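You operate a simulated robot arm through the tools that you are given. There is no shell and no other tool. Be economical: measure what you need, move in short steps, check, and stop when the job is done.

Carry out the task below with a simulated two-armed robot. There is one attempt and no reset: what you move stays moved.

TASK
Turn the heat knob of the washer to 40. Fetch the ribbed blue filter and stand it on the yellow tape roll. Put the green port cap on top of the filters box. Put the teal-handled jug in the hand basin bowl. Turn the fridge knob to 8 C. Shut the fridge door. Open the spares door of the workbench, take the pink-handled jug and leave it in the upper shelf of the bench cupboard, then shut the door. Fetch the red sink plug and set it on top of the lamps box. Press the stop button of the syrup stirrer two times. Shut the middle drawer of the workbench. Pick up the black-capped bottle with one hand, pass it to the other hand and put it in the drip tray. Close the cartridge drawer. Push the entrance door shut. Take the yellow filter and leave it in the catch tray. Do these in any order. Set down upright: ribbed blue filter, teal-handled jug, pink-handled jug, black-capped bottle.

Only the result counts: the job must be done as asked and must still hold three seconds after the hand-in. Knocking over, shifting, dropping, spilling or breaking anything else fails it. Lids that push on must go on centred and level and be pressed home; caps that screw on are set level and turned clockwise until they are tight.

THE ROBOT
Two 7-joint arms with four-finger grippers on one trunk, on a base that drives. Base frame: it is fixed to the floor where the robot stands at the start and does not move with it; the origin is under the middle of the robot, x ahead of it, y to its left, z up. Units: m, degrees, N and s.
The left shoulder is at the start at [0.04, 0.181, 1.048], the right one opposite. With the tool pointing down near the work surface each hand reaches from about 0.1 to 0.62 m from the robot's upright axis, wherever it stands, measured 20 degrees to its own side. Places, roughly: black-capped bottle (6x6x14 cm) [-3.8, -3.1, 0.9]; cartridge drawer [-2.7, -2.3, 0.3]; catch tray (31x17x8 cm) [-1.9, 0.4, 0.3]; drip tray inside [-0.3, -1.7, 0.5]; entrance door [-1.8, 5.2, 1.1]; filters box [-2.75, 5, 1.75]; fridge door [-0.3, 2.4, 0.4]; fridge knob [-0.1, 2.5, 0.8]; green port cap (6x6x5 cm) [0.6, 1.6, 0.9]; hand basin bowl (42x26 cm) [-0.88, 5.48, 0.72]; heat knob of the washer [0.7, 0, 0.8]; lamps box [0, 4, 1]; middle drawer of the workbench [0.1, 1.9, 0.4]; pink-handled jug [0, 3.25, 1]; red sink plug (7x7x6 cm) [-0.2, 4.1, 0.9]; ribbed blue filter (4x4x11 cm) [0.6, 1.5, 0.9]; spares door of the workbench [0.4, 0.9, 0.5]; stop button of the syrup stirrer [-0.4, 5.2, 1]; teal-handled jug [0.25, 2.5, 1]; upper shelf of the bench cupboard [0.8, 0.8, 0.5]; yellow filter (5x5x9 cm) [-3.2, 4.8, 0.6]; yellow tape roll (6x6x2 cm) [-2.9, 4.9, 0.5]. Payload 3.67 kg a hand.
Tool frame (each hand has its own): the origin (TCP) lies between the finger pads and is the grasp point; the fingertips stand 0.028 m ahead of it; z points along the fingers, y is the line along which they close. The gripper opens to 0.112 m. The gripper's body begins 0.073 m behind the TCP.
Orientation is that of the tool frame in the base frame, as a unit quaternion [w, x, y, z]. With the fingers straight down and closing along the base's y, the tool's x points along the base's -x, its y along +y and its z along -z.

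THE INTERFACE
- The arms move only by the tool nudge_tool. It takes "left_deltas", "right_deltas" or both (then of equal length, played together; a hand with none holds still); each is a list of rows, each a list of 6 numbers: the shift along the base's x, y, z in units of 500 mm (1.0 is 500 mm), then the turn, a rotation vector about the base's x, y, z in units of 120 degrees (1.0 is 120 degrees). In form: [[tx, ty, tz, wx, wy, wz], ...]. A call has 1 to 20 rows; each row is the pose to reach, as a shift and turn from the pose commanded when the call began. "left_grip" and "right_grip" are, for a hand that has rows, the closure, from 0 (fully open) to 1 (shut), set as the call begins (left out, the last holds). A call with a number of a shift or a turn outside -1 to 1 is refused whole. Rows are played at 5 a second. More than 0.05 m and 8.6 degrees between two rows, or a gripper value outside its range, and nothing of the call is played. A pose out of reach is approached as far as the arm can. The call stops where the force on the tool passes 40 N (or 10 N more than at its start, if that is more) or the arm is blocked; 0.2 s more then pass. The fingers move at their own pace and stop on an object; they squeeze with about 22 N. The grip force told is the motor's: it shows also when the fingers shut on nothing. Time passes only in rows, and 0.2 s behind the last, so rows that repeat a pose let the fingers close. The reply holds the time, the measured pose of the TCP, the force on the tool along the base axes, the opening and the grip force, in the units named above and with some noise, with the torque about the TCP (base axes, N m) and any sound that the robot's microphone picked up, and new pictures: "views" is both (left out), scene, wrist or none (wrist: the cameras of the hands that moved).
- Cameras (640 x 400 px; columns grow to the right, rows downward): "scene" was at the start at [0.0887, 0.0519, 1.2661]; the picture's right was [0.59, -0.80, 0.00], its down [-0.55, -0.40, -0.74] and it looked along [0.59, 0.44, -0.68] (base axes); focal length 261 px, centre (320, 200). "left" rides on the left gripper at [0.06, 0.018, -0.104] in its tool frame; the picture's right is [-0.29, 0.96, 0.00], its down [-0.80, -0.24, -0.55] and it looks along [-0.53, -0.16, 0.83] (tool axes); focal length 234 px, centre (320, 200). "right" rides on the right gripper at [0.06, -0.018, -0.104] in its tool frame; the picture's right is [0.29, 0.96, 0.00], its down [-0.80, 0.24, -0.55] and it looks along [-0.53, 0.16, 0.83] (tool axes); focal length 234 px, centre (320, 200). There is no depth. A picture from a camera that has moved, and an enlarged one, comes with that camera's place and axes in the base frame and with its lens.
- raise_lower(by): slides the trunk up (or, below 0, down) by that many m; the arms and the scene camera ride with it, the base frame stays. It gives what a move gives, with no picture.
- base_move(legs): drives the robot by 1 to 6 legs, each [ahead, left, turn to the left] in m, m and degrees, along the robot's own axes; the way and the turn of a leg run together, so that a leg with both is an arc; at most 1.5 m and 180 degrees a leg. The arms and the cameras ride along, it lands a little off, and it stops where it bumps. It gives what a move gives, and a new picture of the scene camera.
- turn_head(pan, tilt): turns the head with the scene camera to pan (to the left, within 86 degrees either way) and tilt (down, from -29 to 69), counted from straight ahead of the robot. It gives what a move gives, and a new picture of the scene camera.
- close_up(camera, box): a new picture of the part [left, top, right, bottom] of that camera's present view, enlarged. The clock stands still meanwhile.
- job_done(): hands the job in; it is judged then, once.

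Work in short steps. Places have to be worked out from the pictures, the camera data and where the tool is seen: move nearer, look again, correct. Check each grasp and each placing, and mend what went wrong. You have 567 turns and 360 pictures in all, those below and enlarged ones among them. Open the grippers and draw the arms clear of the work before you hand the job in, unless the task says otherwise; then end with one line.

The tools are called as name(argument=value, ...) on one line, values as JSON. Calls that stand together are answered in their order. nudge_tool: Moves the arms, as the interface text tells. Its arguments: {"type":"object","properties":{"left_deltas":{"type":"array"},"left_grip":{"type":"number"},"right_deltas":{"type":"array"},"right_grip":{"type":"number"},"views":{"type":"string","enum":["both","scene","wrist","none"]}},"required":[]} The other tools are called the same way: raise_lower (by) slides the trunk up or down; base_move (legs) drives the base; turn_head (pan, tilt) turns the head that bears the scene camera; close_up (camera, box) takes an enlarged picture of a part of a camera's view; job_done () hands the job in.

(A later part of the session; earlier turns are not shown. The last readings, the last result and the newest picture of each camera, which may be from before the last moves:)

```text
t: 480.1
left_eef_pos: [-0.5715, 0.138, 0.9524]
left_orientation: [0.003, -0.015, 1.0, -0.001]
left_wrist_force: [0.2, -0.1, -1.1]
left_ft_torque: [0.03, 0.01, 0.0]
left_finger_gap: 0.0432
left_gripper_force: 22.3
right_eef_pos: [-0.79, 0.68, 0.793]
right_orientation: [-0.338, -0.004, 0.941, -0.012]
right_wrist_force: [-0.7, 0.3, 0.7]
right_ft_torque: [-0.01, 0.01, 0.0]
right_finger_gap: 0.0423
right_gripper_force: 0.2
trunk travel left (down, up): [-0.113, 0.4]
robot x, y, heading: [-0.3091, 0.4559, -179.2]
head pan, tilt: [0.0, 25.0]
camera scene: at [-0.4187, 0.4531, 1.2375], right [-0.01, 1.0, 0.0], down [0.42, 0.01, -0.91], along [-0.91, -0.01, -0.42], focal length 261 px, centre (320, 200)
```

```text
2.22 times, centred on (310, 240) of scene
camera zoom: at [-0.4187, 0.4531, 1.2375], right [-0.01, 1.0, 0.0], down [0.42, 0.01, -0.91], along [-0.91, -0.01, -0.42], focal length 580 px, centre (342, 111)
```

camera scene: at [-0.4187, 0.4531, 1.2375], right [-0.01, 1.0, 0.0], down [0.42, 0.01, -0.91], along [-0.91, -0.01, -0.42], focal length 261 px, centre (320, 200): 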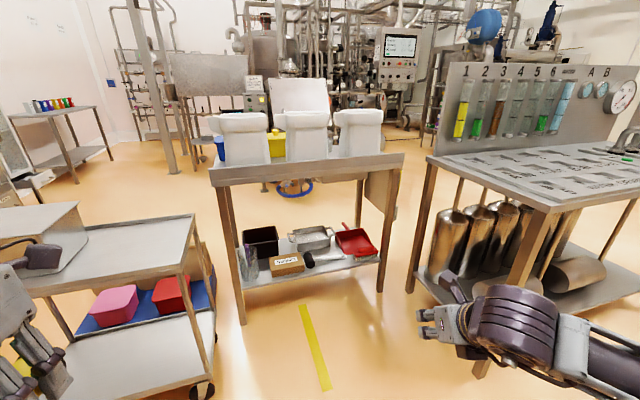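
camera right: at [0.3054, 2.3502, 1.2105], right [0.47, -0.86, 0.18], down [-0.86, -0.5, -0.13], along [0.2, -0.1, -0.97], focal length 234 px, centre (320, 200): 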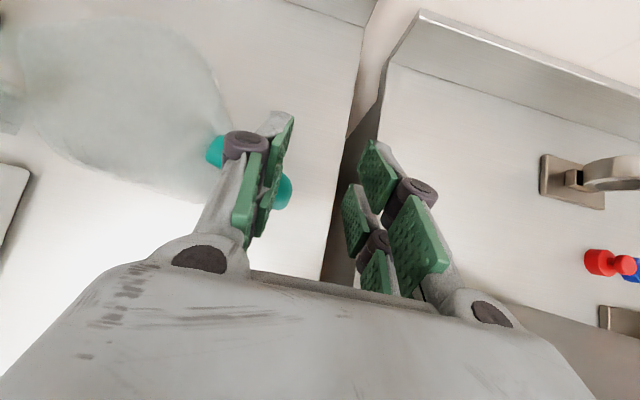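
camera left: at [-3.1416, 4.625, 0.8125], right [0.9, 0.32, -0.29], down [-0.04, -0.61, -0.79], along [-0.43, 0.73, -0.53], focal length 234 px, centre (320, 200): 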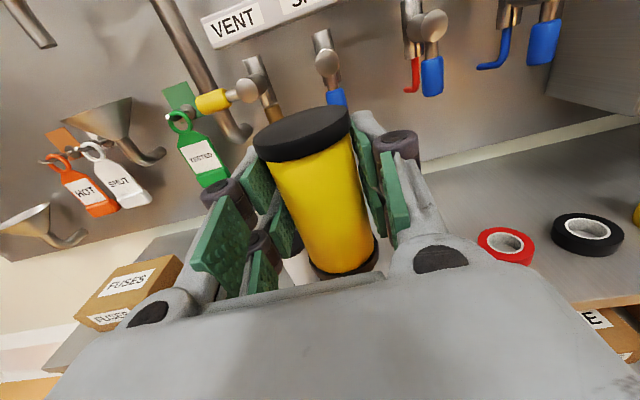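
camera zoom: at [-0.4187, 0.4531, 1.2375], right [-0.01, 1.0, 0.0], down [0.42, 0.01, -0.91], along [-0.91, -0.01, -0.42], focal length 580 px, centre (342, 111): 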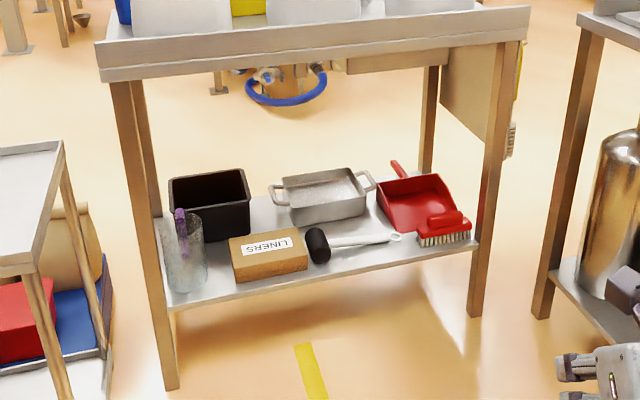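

The catch tray is the grey tray at the back of the lower shelf (≈(-1.88, 0.39), z≈0.3); table front at f≈−1.37. Turn to face it squarely, raise the right hand, and pitch the left hand up to 35° down.

base_move(legs=[[0, 0, 17]])

nudge_tool(right_deltas=[[0, 0, 0.09, 0, 0, 0], [0, 0, 0.18, 0, 0, 0], [0, 0, 0.27, 0, 0, 0], [0, 0, 0.36, 0, 0, 0], [0, 0, 0.45, 0, 0, 0], [0, 0, 0.54, 0, 0, 0], [0, 0, 0.63, 0, 0, 0], [0, 0, 0.7, 0, 0, 0]], left_deltas=[[-0.02, 0.0, 0, -0.018, 0.054, 0], [-0.04, 0.0, 0, -0.035, 0.109, 0], [-0.08, 0.0, 0, -0.053, 0.163, 0], [-0.12, 0.0, 0, -0.071, 0.218, 0], [-0.16, 0.0, 0, -0.088, 0.272, 0], [-0.2, 0.0, 0, -0.106, 0.327, 0], [-0.24, 0, 0, -0.124, 0.381, 0], [-0.28, 0, 0, -0.1415, 0.4356, 0]], views="none")

```text
t: 481.6
left_eef_pos: [-0.4672, 0.0727, 0.9534]
left_orientation: [0.003, -0.164, 0.986, -0.001]
left_wrist_force: [-1.0, 0.8, -1.3]
left_ft_torque: [0.01, -0.01, 0.01]
left_finger_gap: 0.0429
left_gripper_force: 21.4
right_eef_pos: [-0.8353, 0.5281, 0.7949]
right_orientation: [-0.334, -0.144, 0.929, -0.062]
right_wrist_force: [-0.6, -0.3, -0.7]
right_ft_torque: [-0.04, -0.03, 0.01]
right_finger_gap: 0.0427
right_gripper_force: 0.1
trunk travel left (down, up): [-0.113, 0.4]
robot x, y, heading: [-0.3126, 0.4512, -162.1]
head pan, tilt: [0.0, 25.0]
camera scene: at [-0.4131, 0.4198, 1.2375], right [-0.31, 0.95, 0.0], down [0.4, 0.13, -0.91], along [-0.86, -0.28, -0.42], focal length 261 px, centre (320, 200)
```

scene: 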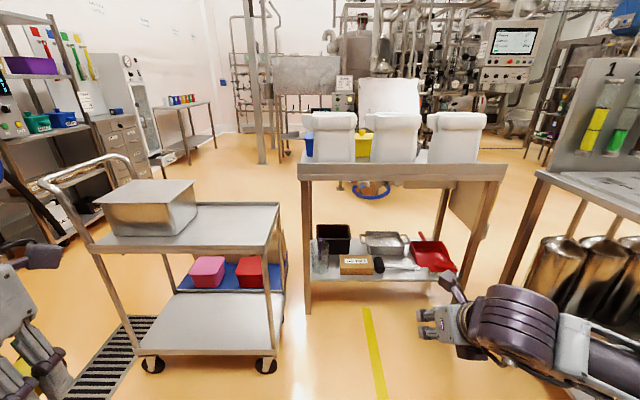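

```text
t: 483.4
left_eef_pos: [-0.6858, 0.0416, 0.9985]
left_orientation: [-0.451, -0.147, 0.878, -0.069]
left_wrist_force: [0.7, 0.2, -0.5]
left_ft_torque: [0.02, -0.01, 0.0]
left_finger_gap: 0.0433
left_gripper_force: 21.7
left hand out of reach, approached as far as the arm can: row 1, 2, 3, 4, 5, 6, 7, 8
right_eef_pos: [-0.8375, 0.5297, 1.1424]
right_orientation: [-0.333, -0.143, 0.93, -0.061]
right_wrist_force: [-0.4, 0.4, -0.7]
right_ft_torque: [0.02, 0.0, 0.01]
right_finger_gap: 0.0427
right_gripper_force: 0.0
trunk travel left (down, up): [-0.113, 0.4]
robot x, y, heading: [-0.3065, 0.4489, -161.8]
head pan, tilt: [0.0, 25.0]
```

Drive toward the table, keeping between cart and island.

base_move(legs=[[0.1, -0.46, 0], [0.5, 0, 0]])

turn_head(pan=5, tilt=40)

```text
t: 488.8
left_eef_pos: [-1.3966, 0.2908, 1.0001]
left_orientation: [-0.453, -0.146, 0.877, -0.069]
left_wrist_force: [-0.1, 0.7, -1.6]
left_ft_torque: [0.0, 0.02, -0.01]
left_finger_gap: 0.0432
left_gripper_force: 21.9
right_eef_pos: [-1.5471, 0.7791, 1.143]
right_orientation: [-0.334, -0.143, 0.93, -0.061]
right_wrist_force: [-0.6, -0.6, 0.1]
right_ft_torque: [-0.04, -0.04, 0.01]
right_finger_gap: 0.0426
right_gripper_force: 0.1
trunk travel left (down, up): [-0.113, 0.4]
robot x, y, heading: [-1.0196, 0.7012, -162.0]
head pan, tilt: [0.0, 25.0]
camera scene: at [-1.1251, 0.6691, 1.2374], right [-0.31, 0.95, 0.0], down [0.4, 0.13, -0.91], along [-0.86, -0.28, -0.42], focal length 261 px, centre (320, 200)
```

scene: 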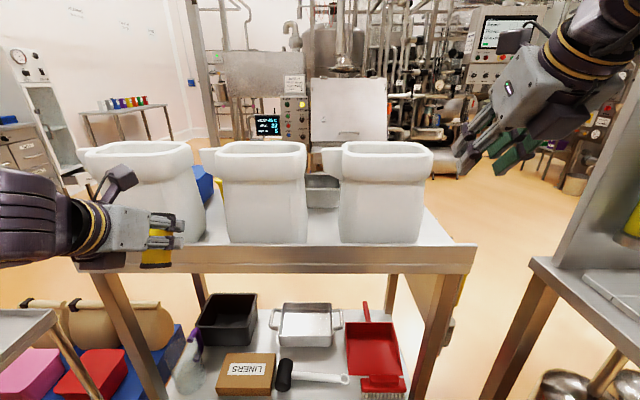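

```text
t: 489.6
left_eef_pos: [-1.3959, 0.2898, 0.9991]
left_orientation: [-0.453, -0.146, 0.877, -0.07]
left_wrist_force: [0.2, -0.3, -0.5]
left_ft_torque: [-0.03, -0.02, 0.04]
left_finger_gap: 0.0434
left_gripper_force: 21.9
right_eef_pos: [-1.5469, 0.7785, 1.1432]
right_orientation: [-0.333, -0.144, 0.93, -0.062]
right_wrist_force: [0.1, 0.3, -0.5]
right_ft_torque: [0.02, -0.01, -0.02]
right_finger_gap: 0.0427
right_gripper_force: 0.0
trunk travel left (down, up): [-0.113, 0.4]
robot x, y, heading: [-1.0168, 0.7026, -162.0]
head pan, tilt: [5.0, 40.0]
camera scene: at [-1.1149, 0.6646, 1.2143], right [-0.39, 0.92, 0.0], down [0.59, 0.25, -0.77], along [-0.71, -0.3, -0.64], focal length 261 px, centre (320, 200)
```

scene: 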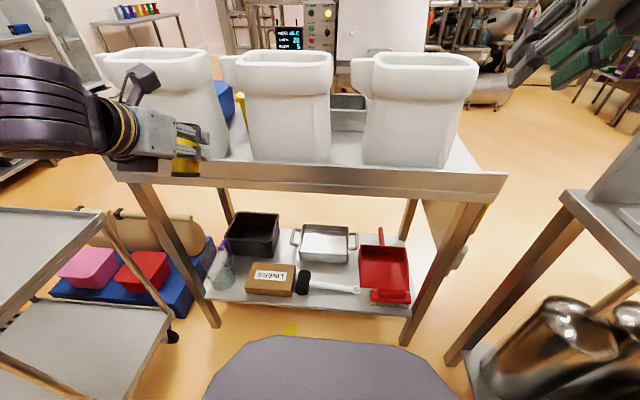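

Tray centre ≈(-1.858, 0.386). Shift right 10 cm, lower the trunk, then lower the left hand outside the table front.

base_move(legs=[[0.04, -0.1, 0]])

raise_lower(by=-0.11)

nudge_tool(left_deltas=[[0.0, 0.03, -0.07, 0, 0, 0], [-0.01, 0.06, -0.15, 0, 0, 0], [-0.02, 0.1, -0.23, 0, 0, 0], [-0.03, 0.14, -0.31, 0, 0, 0], [-0.05, 0.18, -0.39, 0, 0, 0], [-0.06, 0.21, -0.47, 0, 0, 0], [-0.08, 0.25, -0.55, 0, 0, 0], [-0.08, 0.25, -0.63, 0, 0, 0], [-0.08, 0.25, -0.71, 0, 0, 0]], views="both")

```text
t: 490.7
left_eef_pos: [-1.4667, 0.3718, 1.0004]
left_orientation: [-0.453, -0.144, 0.877, -0.069]
left_wrist_force: [-0.7, 0.6, 1.0]
left_ft_torque: [0.01, -0.03, 0.0]
left_finger_gap: 0.0433
left_gripper_force: 21.5
right_eef_pos: [-1.6158, 0.8616, 1.1422]
right_orientation: [-0.333, -0.143, 0.93, -0.062]
right_wrist_force: [-0.9, 0.3, -0.4]
right_ft_torque: [-0.04, 0.03, -0.02]
right_finger_gap: 0.0427
right_gripper_force: 0.1
trunk travel left (down, up): [-0.113, 0.4]
robot x, y, heading: [-1.0827, 0.7841, -162.4]
head pan, tilt: [5.0, 40.0]
camera scene: at [-1.1838, 0.7466, 1.2142], right [-0.39, 0.92, 0.0], down [0.59, 0.25, -0.77], along [-0.71, -0.3, -0.64], focal length 261 px, centre (320, 200)
```

scene: 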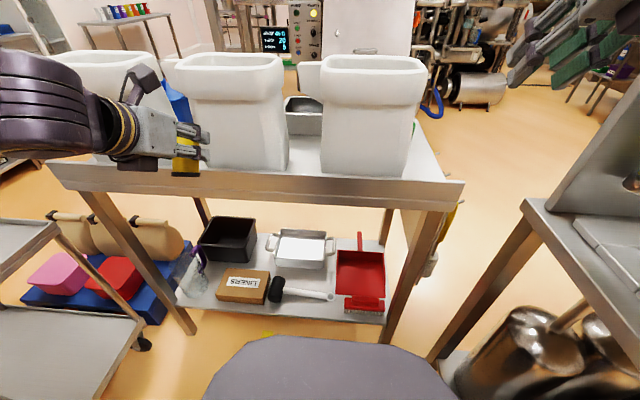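

```text
t: 492.2
left_eef_pos: [-1.4687, 0.3439, 0.8744]
left_orientation: [-0.432, -0.243, 0.868, -0.023]
left_wrist_force: [-0.2, 0.2, -0.3]
left_ft_torque: [0.04, -0.06, 0.01]
left_finger_gap: 0.043
left_gripper_force: 22.1
right_eef_pos: [-1.6355, 0.8117, 1.0732]
right_orientation: [-0.369, -0.217, 0.9, -0.082]
right_wrist_force: [2.0, 1.2, 2.6]
right_ft_torque: [-0.06, -0.06, 0.05]
right_finger_gap: 0.0424
right_gripper_force: 0.0
trunk travel left (down, up): [-0.008, 0.505]
robot x, y, heading: [-1.1384, 0.785, -158.1]
head pan, tilt: [5.0, 40.0]
stopped: the arm was blocked; the commanded pose is now the measured one
```

```text
t: 492.6
left_eef_pos: [-1.4811, 0.3752, 0.8454]
left_orientation: [-0.389, -0.315, 0.866, 0.001]
left_wrist_force: [28.5, 19.7, -6.0]
left_ft_torque: [-0.18, -0.04, -1.14]
left_finger_gap: 0.0436
left_gripper_force: 22.2
left hand out of reach, approached as far as the arm can: row 1
right_eef_pos: [-1.6199, 0.8123, 1.0804]
right_orientation: [-0.378, -0.291, 0.87, -0.126]
right_wrist_force: [2.3, -1.3, 1.5]
right_ft_torque: [0.01, 0.03, -0.02]
right_finger_gap: 0.0424
right_gripper_force: 0.0
trunk travel left (down, up): [-0.008, 0.505]
robot x, y, heading: [-1.1385, 0.7827, -157.1]
head pan, tilt: [5.0, 40.0]
stopped in row 1 (left hand): the arm was blocked; the commanded pose is now the measured one
camera scene: at [-1.181, 0.6403, 1.1173], right [-0.47, 0.88, 0.1], down [0.53, 0.37, -0.76], along [-0.71, -0.3, -0.64], focal length 261 px, centre (320, 200)
camera left: at [-1.4496, 0.3827, 0.9645], right [-0.38, 0.92, 0.04], down [0.9, 0.38, -0.21], along [-0.21, -0.04, -0.98], focal length 234 px, centre (320, 200)
```

scene: 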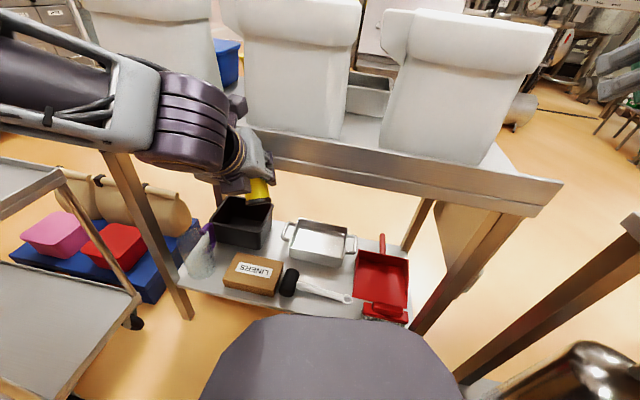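
left: 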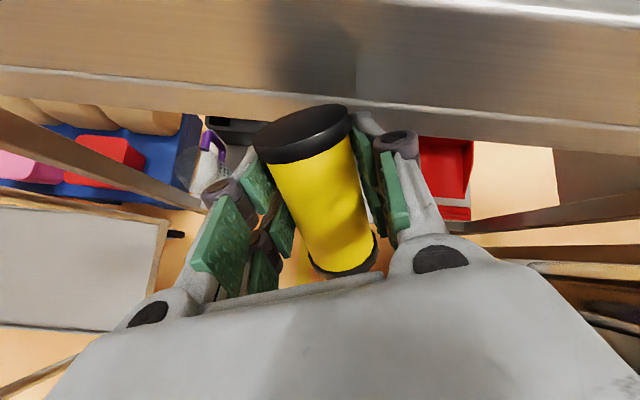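

The arm pressed on the table edge and tipped the robot; raise the trunk back immediately.

raise_lower(by=0.15)

base_move(legs=[[-0.15, 0, 0]])

```text
t: 492.8
left_eef_pos: [-1.4977, 0.4086, 0.849]
left_orientation: [-0.361, -0.375, 0.853, 0.039]
left_wrist_force: [44.3, 0.7, -24.0]
left_ft_torque: [0.11, -0.42, 0.24]
left_finger_gap: 0.0564
left_gripper_force: 21.9
right_eef_pos: [-1.6282, 0.8234, 1.0878]
right_orientation: [-0.385, -0.33, 0.847, -0.162]
right_wrist_force: [0.5, -0.3, 0.2]
right_ft_torque: [0.02, 0.04, -0.02]
right_finger_gap: 0.0425
right_gripper_force: 0.0
trunk travel left (down, up): [-0.008, 0.506]
robot x, y, heading: [-1.1426, 0.7761, -156.0]
head pan, tilt: [5.0, 40.0]
stopped: the force on the tool passed its limit at 52 N (the readings are from after the stop); the commanded pose is now the measured one
```

```text
t: 493.6
left_eef_pos: [-1.5349, 0.4791, 0.9048]
left_orientation: [-0.367, -0.415, 0.826, 0.104]
left_wrist_force: [38.9, 35.2, 14.1]
left_ft_torque: [0.63, 0.08, 0.34]
left_finger_gap: 0.0594
left_gripper_force: 22.1
right_eef_pos: [-1.6847, 0.8828, 1.0531]
right_orientation: [-0.363, -0.321, 0.842, -0.238]
right_wrist_force: [-0.1, -1.1, -1.9]
right_ft_torque: [0.01, 0.06, -0.07]
right_finger_gap: 0.0425
right_gripper_force: 0.1
trunk travel left (down, up): [-0.008, 0.506]
robot x, y, heading: [-1.1447, 0.7669, -155.1]
head pan, tilt: [5.0, 40.0]
stopped in leg 1: the robot was blocked; the commanded pose is now the measured one
camera scene: at [-1.2041, 0.6699, 1.1135], right [-0.5, 0.87, 0.05], down [0.54, 0.36, -0.76], along [-0.68, -0.35, -0.64], focal length 261 px, centre (320, 200)
```

scene: 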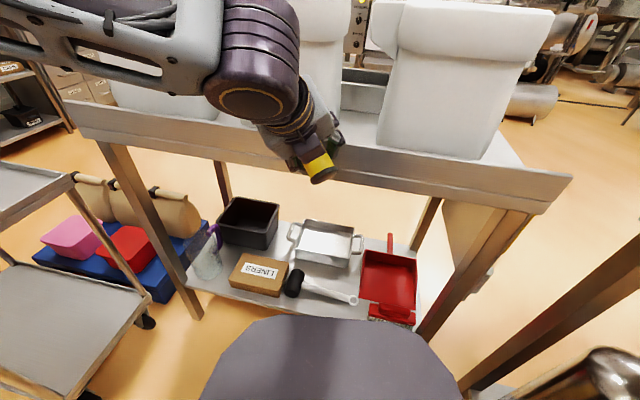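

Free the left hand: small nudges up and back.

nudge_tool(left_deltas=[[0.02, 0.006, 0.03, 0, 0, 0], [0.05, 0.015, 0.08, 0, 0, 0]], views="both")

```text
t: 493.9
left_eef_pos: [-1.5325, 0.475, 0.9316]
left_orientation: [-0.383, -0.433, 0.81, 0.1]
left_wrist_force: [1.1, -0.8, 2.4]
left_ft_torque: [0.04, -0.03, -0.03]
left_finger_gap: 0.048
left_gripper_force: 21.9
right_eef_pos: [-1.6907, 0.8928, 1.0389]
right_orientation: [-0.363, -0.333, 0.834, -0.25]
right_wrist_force: [102.4, -76.3, 9.8]
right_ft_torque: [8.15, 9.82, -11.71]
right_finger_gap: 0.0427
right_gripper_force: 0.0
trunk travel left (down, up): [-0.008, 0.506]
robot x, y, heading: [-1.1472, 0.7629, -153.6]
head pan, tilt: [5.0, 40.0]
stopped in row 1 (right hand): the arm was blocked; the commanded pose is now the measured one
camera scene: at [-1.1968, 0.6717, 1.1145], right [-0.52, 0.85, 0.05], down [0.52, 0.36, -0.77], along [-0.68, -0.37, -0.63], focal length 261 px, centre (320, 200)
camera left: at [-1.4897, 0.4578, 1.0457], right [-0.5, 0.8, 0.32], down [0.8, 0.57, -0.16], along [-0.31, 0.18, -0.93], focal length 234 px, centre (320, 200)
```

scene: 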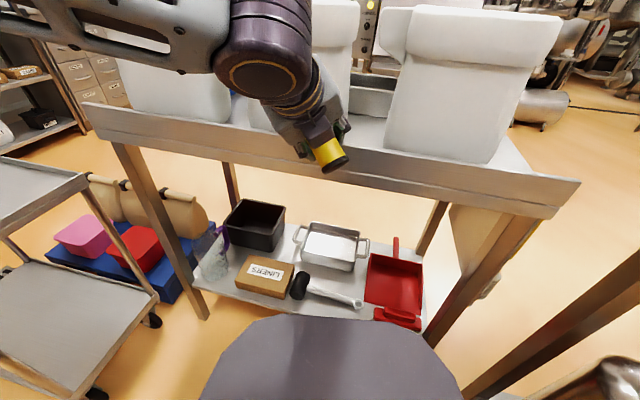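
left: 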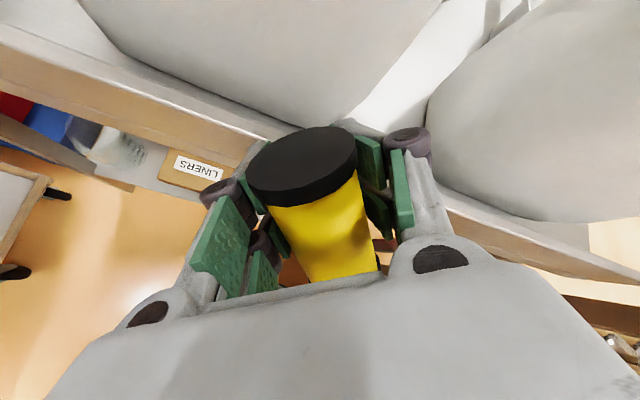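

The right arm seems to rest on the island. Try raising the trunk again.

raise_lower(by=0.1)

```text
t: 494.2
left_eef_pos: [-1.5344, 0.4686, 0.9446]
left_orientation: [-0.381, -0.457, 0.795, 0.116]
left_wrist_force: [1.7, -1.0, 0.0]
left_ft_torque: [0.03, 0.08, -0.08]
left_finger_gap: 0.0433
left_gripper_force: 22.3
right_eef_pos: [-1.689, 0.8917, 1.0394]
right_orientation: [-0.374, -0.348, 0.819, -0.261]
right_wrist_force: [139.2, -89.4, 54.2]
right_ft_torque: [14.0, 11.97, -15.6]
right_finger_gap: 0.0425
right_gripper_force: 0.1
trunk travel left (down, up): [-0.009, 0.505]
robot x, y, heading: [-1.143, 0.7524, -153.2]
head pan, tilt: [5.0, 40.0]
stopped: the force on the tool passed its limit at 72 N (the readings are from after the stop); the commanded pose is now the measured one
```

turn_head(pan=-35, tilt=25)

```text
t: 495.3
left_eef_pos: [-1.5379, 0.4741, 0.9433]
left_orientation: [-0.38, -0.453, 0.799, 0.112]
left_wrist_force: [0.2, -0.3, -0.7]
left_ft_torque: [-0.01, 0.03, -0.02]
left_finger_gap: 0.043
left_gripper_force: 21.8
right_eef_pos: [-1.6875, 0.8922, 1.0393]
right_orientation: [-0.37, -0.351, 0.82, -0.26]
right_wrist_force: [148.6, -107.8, 57.4]
right_ft_torque: [15.88, 13.13, -16.62]
right_finger_gap: 0.0427
right_gripper_force: 0.0
trunk travel left (down, up): [-0.009, 0.505]
robot x, y, heading: [-1.1386, 0.7529, -153.4]
head pan, tilt: [-35.0, 25.0]
camera scene: at [-1.2145, 0.724, 1.1404], right [0.15, 0.99, 0.03], down [0.39, -0.03, -0.92], along [-0.91, 0.15, -0.39], focal length 261 px, centre (320, 200)
```

scene: 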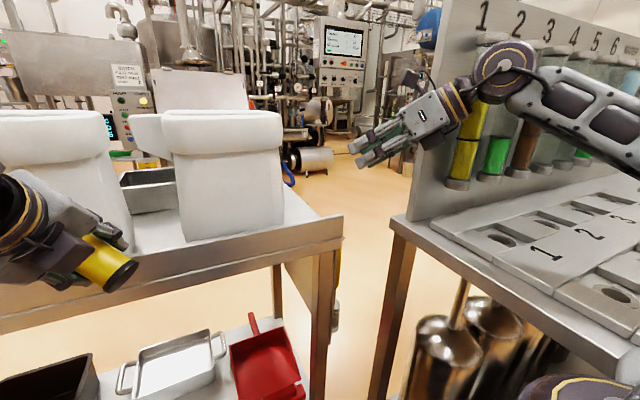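

The right wrist presses on the island's tube panel. Move the right hand away from it (+x, −y).

nudge_tool(right_deltas=[[0.03, -0.03, 0, 0, 0, 0], [0.06, -0.06, 0, 0, 0, 0]], views="scene")

```text
t: 495.8
left_eef_pos: [-1.5437, 0.4732, 0.9555]
left_orientation: [-0.383, -0.467, 0.789, 0.112]
left_wrist_force: [1.2, 0.1, 0.5]
left_ft_torque: [0.02, -0.01, -0.02]
left_finger_gap: 0.043
left_gripper_force: 21.6
right_eef_pos: [-1.6888, 0.8874, 1.023]
right_orientation: [-0.362, -0.338, 0.827, -0.268]
right_wrist_force: [130.3, -62.5, 21.8]
right_ft_torque: [8.16, 11.98, -14.81]
right_finger_gap: 0.0424
right_gripper_force: 0.0
trunk travel left (down, up): [-0.009, 0.505]
robot x, y, heading: [-1.1472, 0.7511, -152.7]
head pan, tilt: [-35.0, 25.0]
stopped in row 2 (left hand): the force on the tool passed its limit at 60 N (the readings are from after the stop); the commanded pose is now the measured one
camera scene: at [-1.2223, 0.7278, 1.1411], right [0.14, 0.99, 0.02], down [0.39, -0.03, -0.92], along [-0.91, 0.13, -0.39], focal length 261 px, centre (320, 200)
```

scene: 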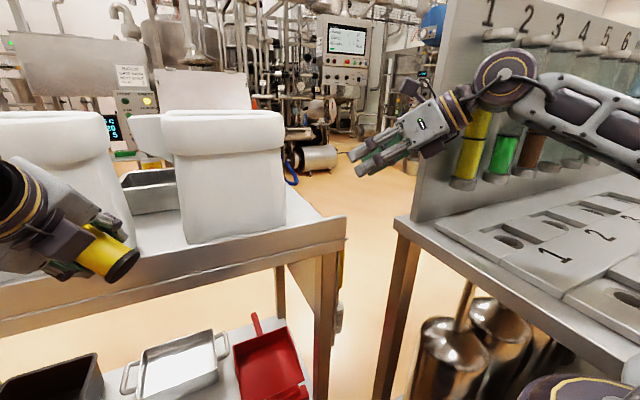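

Turning the base left moves the right arm off the panel and the left hand off the table.

base_move(legs=[[0, 0, 8]])

```text
t: 496.5
left_eef_pos: [-1.5478, 0.4609, 0.9741]
left_orientation: [-0.38, -0.501, 0.765, 0.138]
left_wrist_force: [0.5, -0.8, 0.4]
left_ft_torque: [0.03, 0.03, 0.01]
left_finger_gap: 0.0425
left_gripper_force: 22.1
right_eef_pos: [-1.6856, 0.885, 1.024]
right_orientation: [-0.375, -0.365, 0.804, -0.281]
right_wrist_force: [144.0, -56.9, 44.1]
right_ft_torque: [9.91, 12.65, -16.34]
right_finger_gap: 0.0427
right_gripper_force: 0.1
trunk travel left (down, up): [-0.009, 0.505]
robot x, y, heading: [-1.1418, 0.749, -152.0]
head pan, tilt: [-35.0, 25.0]
stopped in leg 1: the force on the tool passed its limit at 165 N (the readings are from after the stop); the commanded pose is now the measured one
camera scene: at [-1.2192, 0.7157, 1.1397], right [0.12, 0.99, 0.03], down [0.39, -0.02, -0.92], along [-0.91, 0.12, -0.39], focal length 261 px, centre (320, 200)
```

scene: 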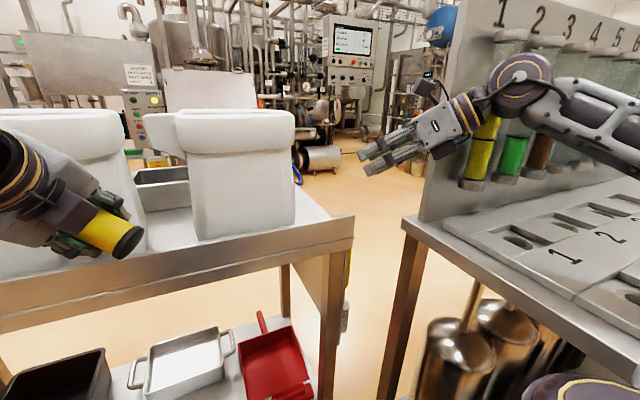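

Pull the right hand straight away from the panel face (+x).

nudge_tool(right_deltas=[[0.06, 0.01, 0, 0, 0, 0], [0.12, 0.02, 0, 0, 0, 0], [0.18, 0.03, 0, 0, 0, 0]], views="none")

```text
t: 497.5
left_eef_pos: [-1.5801, 0.4452, 0.9782]
left_orientation: [-0.374, -0.53, 0.749, 0.137]
left_wrist_force: [0.1, -0.2, -0.6]
left_ft_torque: [-0.02, 0.03, 0.01]
left_finger_gap: 0.0428
left_gripper_force: 22.0
right_eef_pos: [-1.6645, 0.9026, 0.9919]
right_orientation: [-0.335, -0.36, 0.82, -0.292]
right_wrist_force: [0.7, -0.5, 0.4]
right_ft_torque: [0.07, 0.01, -0.04]
right_finger_gap: 0.0427
right_gripper_force: 0.1
trunk travel left (down, up): [-0.009, 0.505]
robot x, y, heading: [-1.1715, 0.7594, -149.7]
head pan, tilt: [-35.0, 25.0]
stopped in row 3 (right hand): the arm was blocked; the commanded pose is now the measured one
```

Forces released. Raise the trunk now.

raise_lower(by=0.2)

```text
t: 498.3
left_eef_pos: [-1.5857, 0.476, 0.9962]
left_orientation: [-0.378, -0.51, 0.765, 0.112]
left_wrist_force: [-0.6, 0.5, -2.3]
left_ft_torque: [0.05, 0.04, -0.01]
left_finger_gap: 0.0427
left_gripper_force: 22.3
right_eef_pos: [-1.6565, 0.9187, 1.0135]
right_orientation: [-0.341, -0.359, 0.812, -0.308]
right_wrist_force: [0.7, -1.4, 0.3]
right_ft_torque: [0.06, 0.02, -0.03]
right_finger_gap: 0.0426
right_gripper_force: 0.0
trunk travel left (down, up): [-0.043, 0.471]
robot x, y, heading: [-1.1634, 0.7495, -149.9]
head pan, tilt: [-35.0, 25.0]
stopped: the force on the tool passed its limit at 59 N (the readings are from after the stop); the commanded pose is now the measured one
```

raise_lower(by=0.2)

turn_head(pan=-45, tilt=35)

```text
t: 500.5
left_eef_pos: [-1.5862, 0.4776, 1.2009]
left_orientation: [-0.378, -0.509, 0.765, 0.113]
left_wrist_force: [-0.2, 0.7, -1.2]
left_ft_torque: [-0.02, 0.03, -0.02]
left_finger_gap: 0.043
left_gripper_force: 22.1
right_eef_pos: [-1.6585, 0.917, 1.2159]
right_orientation: [-0.339, -0.361, 0.812, -0.309]
right_wrist_force: [-0.8, 0.0, 0.0]
right_ft_torque: [-0.02, 0.01, 0.0]
right_finger_gap: 0.0422
right_gripper_force: 0.1
trunk travel left (down, up): [-0.243, 0.271]
robot x, y, heading: [-1.161, 0.7472, -150.0]
head pan, tilt: [-35.0, 25.0]
```

```text
t: 501.2
left_eef_pos: [-1.5861, 0.4774, 1.2016]
left_orientation: [-0.378, -0.51, 0.765, 0.111]
left_wrist_force: [-0.1, 0.3, -0.8]
left_ft_torque: [-0.01, 0.01, 0.01]
left_finger_gap: 0.0425
left_gripper_force: 22.0
right_eef_pos: [-1.6569, 0.9193, 1.2143]
right_orientation: [-0.34, -0.36, 0.812, -0.309]
right_wrist_force: [0.0, 0.6, 0.0]
right_ft_torque: [-0.01, -0.01, 0.0]
right_finger_gap: 0.0427
right_gripper_force: 0.1
trunk travel left (down, up): [-0.243, 0.271]
robot x, y, heading: [-1.1657, 0.7492, -149.9]
head pan, tilt: [-45.0, 35.0]
camera scene: at [-1.2642, 0.7641, 1.3519], right [0.26, 0.97, 0.0], down [0.55, -0.15, -0.82], along [-0.79, 0.21, -0.57], focal length 261 px, centre (320, 200)
```

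scene: 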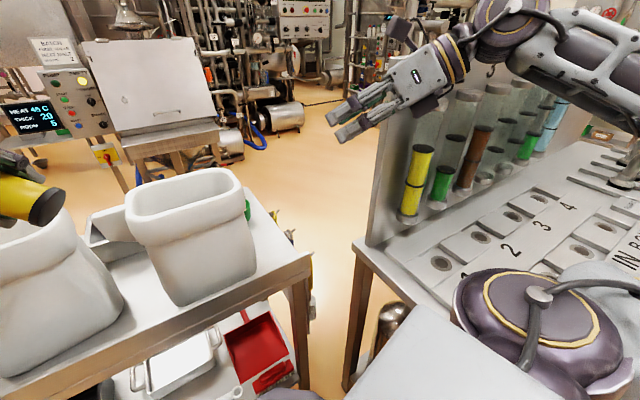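

Free again and level. Back straight away from table and panel.

base_move(legs=[[-0.4, 0.09, 0]])

turn_head(pan=-10, tilt=25)

```text
t: 503.7
left_eef_pos: [-1.1939, 0.5993, 1.2013]
left_orientation: [-0.378, -0.51, 0.765, 0.111]
left_wrist_force: [-0.8, -0.6, -0.7]
left_ft_torque: [0.01, 0.03, 0.01]
left_finger_gap: 0.0426
left_gripper_force: 21.8
right_eef_pos: [-1.2656, 1.0408, 1.2163]
right_orientation: [-0.34, -0.36, 0.812, -0.309]
right_wrist_force: [0.4, -1.1, 0.4]
right_ft_torque: [-0.01, 0.03, -0.01]
right_finger_gap: 0.0423
right_gripper_force: 0.1
trunk travel left (down, up): [-0.243, 0.271]
robot x, y, heading: [-0.7723, 0.8753, -149.6]
head pan, tilt: [-45.0, 35.0]
camera scene: at [-0.8732, 0.8864, 1.3519], right [0.26, 0.97, 0.0], down [0.55, -0.15, -0.82], along [-0.79, 0.21, -0.57], focal length 261 px, centre (320, 200)
```

scene: 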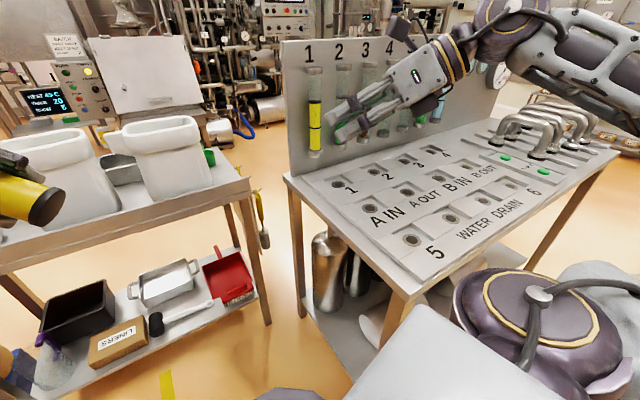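

```text
t: 504.7
left_eef_pos: [-1.1953, 0.5993, 1.2013]
left_orientation: [-0.378, -0.509, 0.765, 0.112]
left_wrist_force: [-0.3, -0.7, -0.6]
left_ft_torque: [-0.02, 0.03, -0.01]
left_finger_gap: 0.0428
left_gripper_force: 22.2
right_eef_pos: [-1.2675, 1.0399, 1.2151]
right_orientation: [-0.339, -0.361, 0.812, -0.309]
right_wrist_force: [0.0, -0.5, -0.3]
right_ft_torque: [-0.03, 0.01, 0.0]
right_finger_gap: 0.0426
right_gripper_force: 0.0
trunk travel left (down, up): [-0.243, 0.271]
robot x, y, heading: [-0.7746, 0.8717, -149.9]
head pan, tilt: [-10.0, 25.0]
camera scene: at [-0.875, 0.8321, 1.3676], right [-0.34, 0.94, 0.0], down [0.4, 0.15, -0.91], along [-0.85, -0.31, -0.42], focal length 261 px, centre (320, 200)
```

scene: 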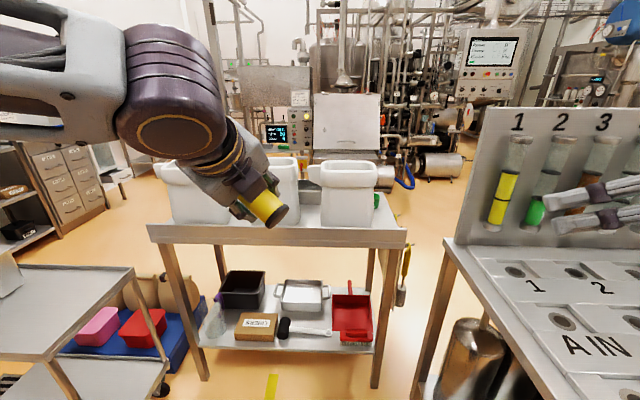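

Everything looks in place. I'll retry more carefully: turn to heading −162°, move away from the island, then lower the left hand well before going under the table.

base_move(legs=[[-0.15, 0.1, -12]])

```text
t: 506.2
left_eef_pos: [-1.0675, 0.6647, 1.2009]
left_orientation: [-0.364, -0.426, 0.815, 0.15]
left_wrist_force: [0.3, 0.2, -0.4]
left_ft_torque: [0.0, 0.04, 0.01]
left_finger_gap: 0.0428
left_gripper_force: 22.1
right_eef_pos: [-1.0459, 1.1106, 1.2152]
right_orientation: [-0.371, -0.271, 0.846, -0.27]
right_wrist_force: [0.0, 0.0, -0.7]
right_ft_torque: [0.02, 0.01, -0.03]
right_finger_gap: 0.0425
right_gripper_force: 0.1
trunk travel left (down, up): [-0.243, 0.271]
robot x, y, heading: [-0.5966, 0.8371, -162.0]
head pan, tilt: [-10.0, 25.0]
camera scene: at [-0.7064, 0.8248, 1.3677], right [-0.14, 0.99, 0.0], down [0.42, 0.06, -0.91], along [-0.9, -0.12, -0.42], focal length 261 px, centre (320, 200)
```

scene: 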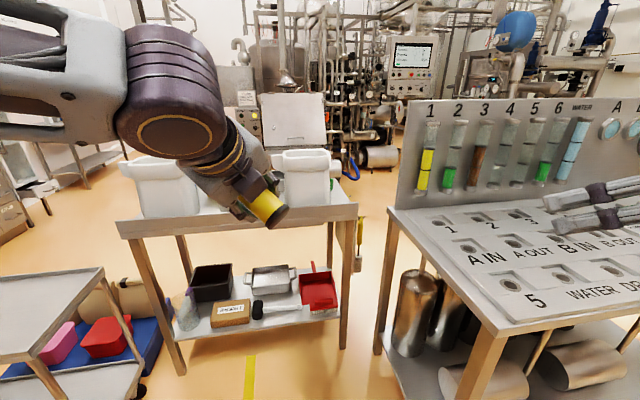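

Shift left 15 cm, level the left hand (pitch 35°, no roll), lower trunk and hand here in free space.

base_move(legs=[[0, 0.15, 0]])

nudge_tool(left_deltas=[[0, 0, -0.03, -0.054, 0, -0.027], [0, 0, -0.07, -0.109, 0, -0.054], [0, 0, -0.12, -0.163, 0, -0.081], [0, 0, -0.18, -0.218, 0, -0.108], [0, 0, -0.26, -0.272, 0, -0.135], [0, 0, -0.34, -0.3265, 0.001, -0.1617], [0, 0, -0.42, -0.3265, 0.001, -0.1617], [0, 0, -0.5, -0.3265, 0.001, -0.1617]], views="none")

raise_lower(by=-0.24)

```text
t: 507.6
left_eef_pos: [-1.0218, 0.5206, 1.2024]
left_orientation: [-0.364, -0.425, 0.815, 0.151]
left_wrist_force: [0.0, -0.4, 0.2]
left_ft_torque: [0.01, -0.03, -0.02]
left_finger_gap: 0.0426
left_gripper_force: 21.9
right_eef_pos: [-0.9989, 0.9671, 1.2151]
right_orientation: [-0.371, -0.272, 0.845, -0.271]
right_wrist_force: [0.2, -0.3, 0.0]
right_ft_torque: [0.03, 0.03, -0.05]
right_finger_gap: 0.0425
right_gripper_force: 0.1
trunk travel left (down, up): [-0.243, 0.271]
robot x, y, heading: [-0.5529, 0.6968, -162.2]
head pan, tilt: [-10.0, 25.0]
camera scene: at [-0.6605, 0.6803, 1.3677], right [-0.13, 0.99, 0.0], down [0.42, 0.06, -0.91], along [-0.9, -0.12, -0.42], focal length 261 px, centre (320, 200)
```

scene: 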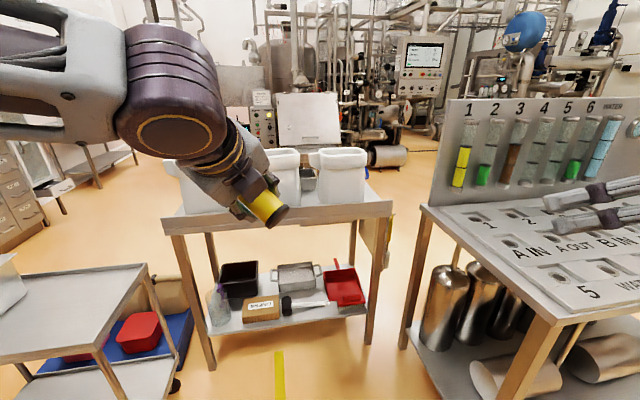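

```text
t: 509.4
left_eef_pos: [-1.0146, 0.4956, 0.9631]
left_orientation: [-0.454, -0.137, 0.877, -0.07]
left_wrist_force: [-0.8, 0.1, -1.1]
left_ft_torque: [0.01, 0.01, -0.01]
left_finger_gap: 0.0425
left_gripper_force: 22.5
left hand out of reach, approached as far as the arm can: row 6, 7, 8
right_eef_pos: [-0.9992, 0.9667, 1.2157]
right_orientation: [-0.371, -0.271, 0.846, -0.271]
right_wrist_force: [0.2, -0.7, 0.0]
right_ft_torque: [-0.02, 0.02, 0.02]
right_finger_gap: 0.0427
right_gripper_force: 0.0
trunk travel left (down, up): [-0.243, 0.271]
robot x, y, heading: [-0.5509, 0.6961, -162.1]
head pan, tilt: [-10.0, 25.0]
```

```text
t: 511.9
left_eef_pos: [-1.0143, 0.4947, 0.7236]
left_orientation: [-0.455, -0.137, 0.877, -0.07]
left_wrist_force: [0.6, 0.3, -1.4]
left_ft_torque: [0.01, 0.0, 0.01]
left_finger_gap: 0.0429
left_gripper_force: 22.1
right_eef_pos: [-0.9991, 0.9662, 0.9761]
right_orientation: [-0.37, -0.271, 0.846, -0.271]
right_wrist_force: [-0.6, 0.3, -0.5]
right_ft_torque: [0.0, -0.01, 0.01]
right_finger_gap: 0.0425
right_gripper_force: 0.1
trunk travel left (down, up): [-0.003, 0.511]
robot x, y, heading: [-0.552, 0.6952, -162.0]
head pan, tilt: [-10.0, 25.0]
```

Lower the left hand to z≈0.46.

nudge_tool(left_deltas=[[-0.03, -0.01, -0.07, 0, 0, 0], [-0.06, -0.02, -0.14, 0, 0, 0], [-0.09, -0.03, -0.22, 0, 0, 0], [-0.12, -0.04, -0.3, 0, 0, 0], [-0.15, -0.05, -0.38, 0, 0, 0], [-0.18, -0.06, -0.46, 0, 0, 0], [-0.21, -0.07, -0.54, 0, 0, 0]], views="both")

```text
t: 513.5
left_eef_pos: [-1.0549, 0.3727, 0.5713]
left_orientation: [-0.455, -0.137, 0.877, -0.069]
left_wrist_force: [0.6, -0.9, -1.0]
left_ft_torque: [0.01, 0.0, 0.01]
left_finger_gap: 0.0426
left_gripper_force: 22.3
left hand out of reach, approached as far as the arm can: row 1, 2, 3, 4, 5, 6, 7
right_eef_pos: [-0.999, 0.9669, 0.9762]
right_orientation: [-0.37, -0.272, 0.846, -0.272]
right_wrist_force: [-0.6, -0.6, -0.3]
right_ft_torque: [0.01, 0.0, 0.02]
right_finger_gap: 0.0426
right_gripper_force: 0.0
trunk travel left (down, up): [-0.003, 0.511]
robot x, y, heading: [-0.5511, 0.6944, -162.1]
head pan, tilt: [-10.0, 25.0]
camera scene: at [-0.6604, 0.68, 1.1281], right [-0.14, 0.99, 0.0], down [0.42, 0.06, -0.91], along [-0.9, -0.12, -0.42], focal length 261 px, centre (320, 200)
camera left: at [-1.0105, 0.4046, 0.6819], right [-0.13, 0.96, -0.23], down [0.94, 0.05, -0.33], along [-0.31, -0.26, -0.91], focal length 234 px, centre (320, 200)
```

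scene: 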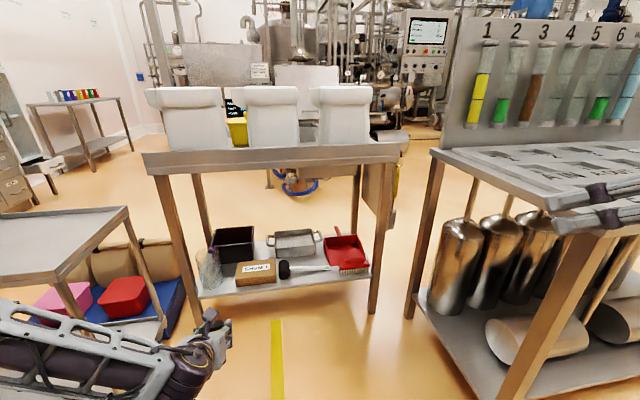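
left: 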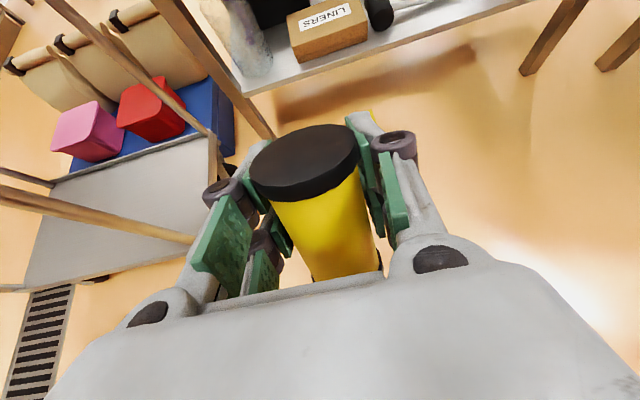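

Jugs are all in line. Turn right 20° so the left hand reaches in diagonally while both elbows stay clear; then lower more.

base_move(legs=[[0, 0, -20], [0.3, 0.1, 0]])

nudge_tool(left_deltas=[[-0.02, 0, -0.05, 0, 0, 0], [-0.04, 0, -0.11, 0, 0, 0], [-0.06, 0, -0.17, 0, 0, 0], [-0.08, 0, -0.23, 0, 0, 0]], views="wrist")

```text
t: 516.9
left_eef_pos: [-1.4428, 0.4709, 0.5709]
left_orientation: [-0.459, 0.017, 0.888, 0.011]
left_wrist_force: [0.0, 0.6, -0.2]
left_ft_torque: [0.01, -0.01, 0.0]
left_finger_gap: 0.0423
left_gripper_force: 22.1
right_eef_pos: [-1.1881, 1.013, 0.9758]
right_orientation: [-0.413, -0.12, 0.88, -0.201]
right_wrist_force: [-0.4, 0.8, -0.8]
right_ft_torque: [0.02, -0.02, -0.02]
right_finger_gap: 0.0427
right_gripper_force: 0.0
trunk travel left (down, up): [-0.003, 0.511]
robot x, y, heading: [-0.8589, 0.6027, 177.8]
head pan, tilt: [-10.0, 25.0]
camera scene: at [-0.9689, 0.6279, 1.128], right [0.21, 0.98, 0.0], down [0.41, -0.09, -0.91], along [-0.89, 0.19, -0.42], focal length 261 px, centre (320, 200)
```

scene: 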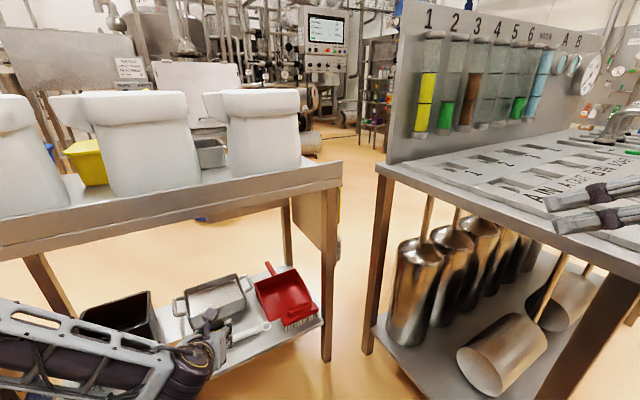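

```text
t: 517.9
left_eef_pos: [-1.462, 0.4267, 0.5362]
left_orientation: [-0.46, 0.017, 0.888, 0.011]
left_wrist_force: [-0.1, 0.6, -0.1]
left_ft_torque: [0.01, -0.01, 0.03]
left_finger_gap: 0.0425
left_gripper_force: 22.4
left hand out of reach, approached as far as the arm can: row 1, 2, 3, 4
right_eef_pos: [-1.1876, 1.0118, 0.9762]
right_orientation: [-0.411, -0.121, 0.88, -0.203]
right_wrist_force: [0.8, 0.8, 0.6]
right_ft_torque: [0.01, 0.0, 0.02]
right_finger_gap: 0.0426
right_gripper_force: 0.1
trunk travel left (down, up): [-0.003, 0.511]
robot x, y, heading: [-0.8604, 0.6056, 178.0]
head pan, tilt: [-10.0, 25.0]
camera left: at [-1.4098, 0.4424, 0.6461], right [0.2, 0.95, -0.23], down [0.9, -0.28, -0.33], along [-0.38, -0.14, -0.91], focal length 234 px, centre (320, 200)
```

left: 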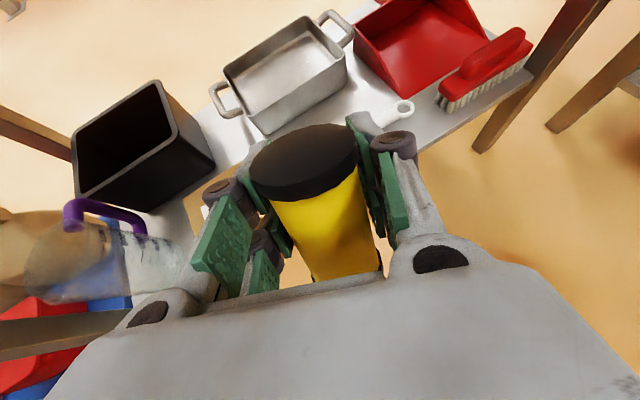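

The tray is straight ahead (≈(-1.82, 0.39)). Pull the right hand in, then drive forward 0.34 m under the table.

nudge_tool(right_deltas=[[0.05, -0.06, 0.04, 0, 0, 0], [0.1, -0.12, 0.08, 0, 0, 0], [0.14, -0.18, 0.12, 0, 0, 0]], views="none")

base_move(legs=[[0.2, 0.02, 0]])

close_up(camera="left", box=[0, 0, 640, 400])

```text
t: 518.6
left_eef_pos: [-1.4629, 0.4263, 0.5352]
left_orientation: [-0.46, 0.016, 0.888, 0.01]
left_wrist_force: [0.3, 0.9, -0.4]
left_ft_torque: [-0.01, -0.02, -0.01]
left_finger_gap: 0.0423
left_gripper_force: 22.6
right_eef_pos: [-1.1178, 0.9231, 1.0341]
right_orientation: [-0.412, -0.12, 0.88, -0.202]
right_wrist_force: [0.6, 0.1, 0.1]
right_ft_torque: [-0.01, 0.0, 0.01]
right_finger_gap: 0.0426
right_gripper_force: 0.0
trunk travel left (down, up): [-0.003, 0.511]
robot x, y, heading: [-0.8576, 0.6054, 177.7]
head pan, tilt: [-10.0, 25.0]
```

```text
t: 520.4
left_eef_pos: [-1.6436, 0.4161, 0.5324]
left_orientation: [-0.452, 0.019, 0.892, 0.011]
left_wrist_force: [-0.9, -0.3, -0.4]
left_ft_torque: [0.05, 0.0, -0.01]
left_finger_gap: 0.0427
left_gripper_force: 22.2
right_eef_pos: [-1.3097, 0.9153, 1.0363]
right_orientation: [-0.413, -0.124, 0.879, -0.205]
right_wrist_force: [0.2, 0.6, 0.0]
right_ft_torque: [-0.03, 0.01, 0.03]
right_finger_gap: 0.0425
right_gripper_force: 0.1
trunk travel left (down, up): [-0.003, 0.511]
robot x, y, heading: [-1.0533, 0.5943, 178.0]
head pan, tilt: [-10.0, 25.0]
stopped in leg 1: the robot was blocked; the commanded pose is now the measured one
camera scene: at [-1.1586, 0.6198, 1.1288], right [0.21, 0.98, 0.0], down [0.41, -0.09, -0.91], along [-0.89, 0.19, -0.42], focal length 261 px, centre (320, 200)
```

scene: 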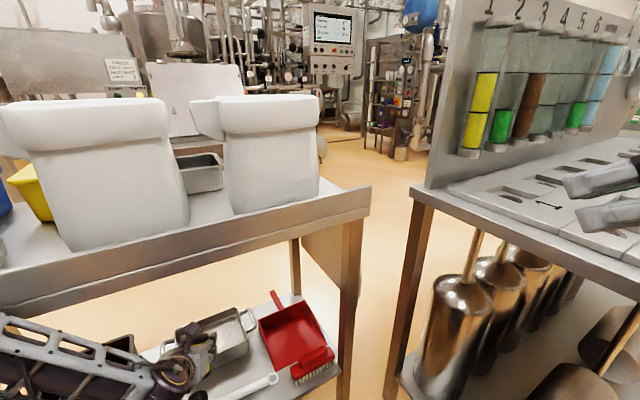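

```text
1.00 times, centred on (320, 200) of left (not enlarged: the box is as wide or as high as the picture)
camera zoom: at [-1.5932, 0.4324, 0.6428], right [0.21, 0.95, -0.23], down [0.91, -0.28, -0.32], along [-0.36, -0.14, -0.92], focal length 234 px, centre (320, 200)
```

zoom: 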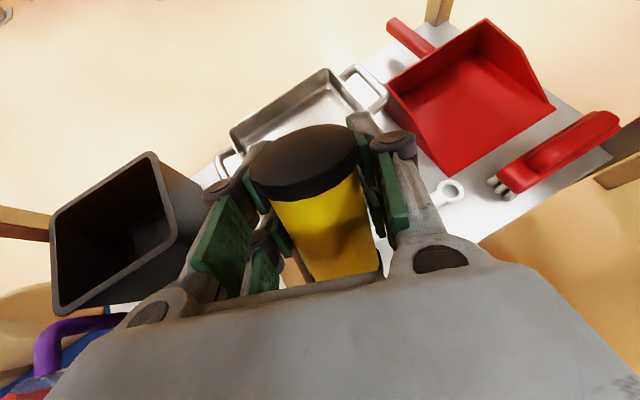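

Base is blocked (arm near the table apron). Extend the arm forward instead.

nudge_tool(left_deltas=[[-0.07, -0.01, 0, 0, 0, 0], [-0.14, -0.02, 0, 0, 0, 0], [-0.21, -0.03, 0, 0, 0, 0], [-0.28, -0.04, 0, 0, 0, 0]], views="wrist")

```text
t: 521.5
left_eef_pos: [-1.6606, 0.4293, 0.52]
left_orientation: [-0.388, 0.059, 0.919, 0.049]
left_wrist_force: [-0.7, 0.0, -1.2]
left_ft_torque: [0.05, 0.04, 0.03]
left_finger_gap: 0.0423
left_gripper_force: 21.3
left hand out of reach, approached as far as the arm can: row 1, 2, 3, 4
right_eef_pos: [-1.2965, 0.9177, 1.0399]
right_orientation: [-0.417, -0.127, 0.876, -0.207]
right_wrist_force: [0.5, 0.6, 0.4]
right_ft_torque: [-0.01, 0.01, 0.02]
right_finger_gap: 0.0425
right_gripper_force: 0.1
trunk travel left (down, up): [-0.003, 0.511]
robot x, y, heading: [-1.0446, 0.5962, 178.7]
head pan, tilt: [-10.0, 25.0]
stopped in row 4 (left hand): the arm was blocked; the commanded pose is now the measured one
camera left: at [-1.6247, 0.4373, 0.6375], right [0.34, 0.93, -0.17], down [0.91, -0.37, -0.2], along [-0.24, -0.08, -0.97], focal length 234 px, centre (320, 200)
```

left: 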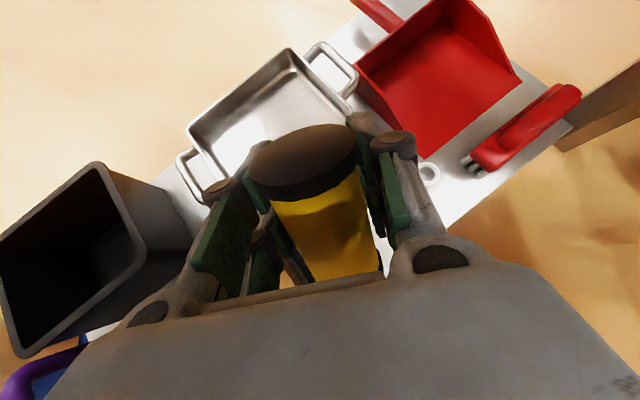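

turn_head(pan=25, tilt=40)

```text
t: 522.5
left_eef_pos: [-1.6618, 0.4284, 0.52]
left_orientation: [-0.389, 0.059, 0.918, 0.047]
left_wrist_force: [0.3, 0.6, -0.2]
left_ft_torque: [-0.04, -0.04, -0.01]
left_finger_gap: 0.0422
left_gripper_force: 22.4
right_eef_pos: [-1.2941, 0.9195, 1.037]
right_orientation: [-0.419, -0.127, 0.874, -0.209]
right_wrist_force: [0.2, -0.1, -0.3]
right_ft_torque: [0.0, 0.0, 0.01]
right_finger_gap: 0.0424
right_gripper_force: 0.1
trunk travel left (down, up): [-0.003, 0.511]
robot x, y, heading: [-1.0449, 0.5975, 178.7]
head pan, tilt: [25.0, 40.0]
camera scene: at [-1.1276, 0.5727, 1.1067], right [-0.4, 0.92, 0.0], down [0.58, 0.25, -0.78], along [-0.71, -0.31, -0.63], focal length 261 px, centre (320, 200)
```

scene: 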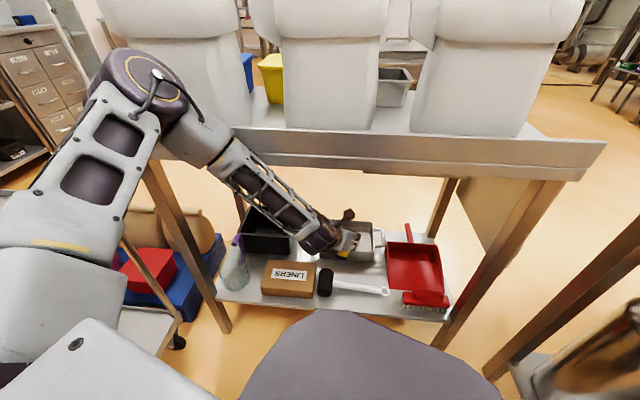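

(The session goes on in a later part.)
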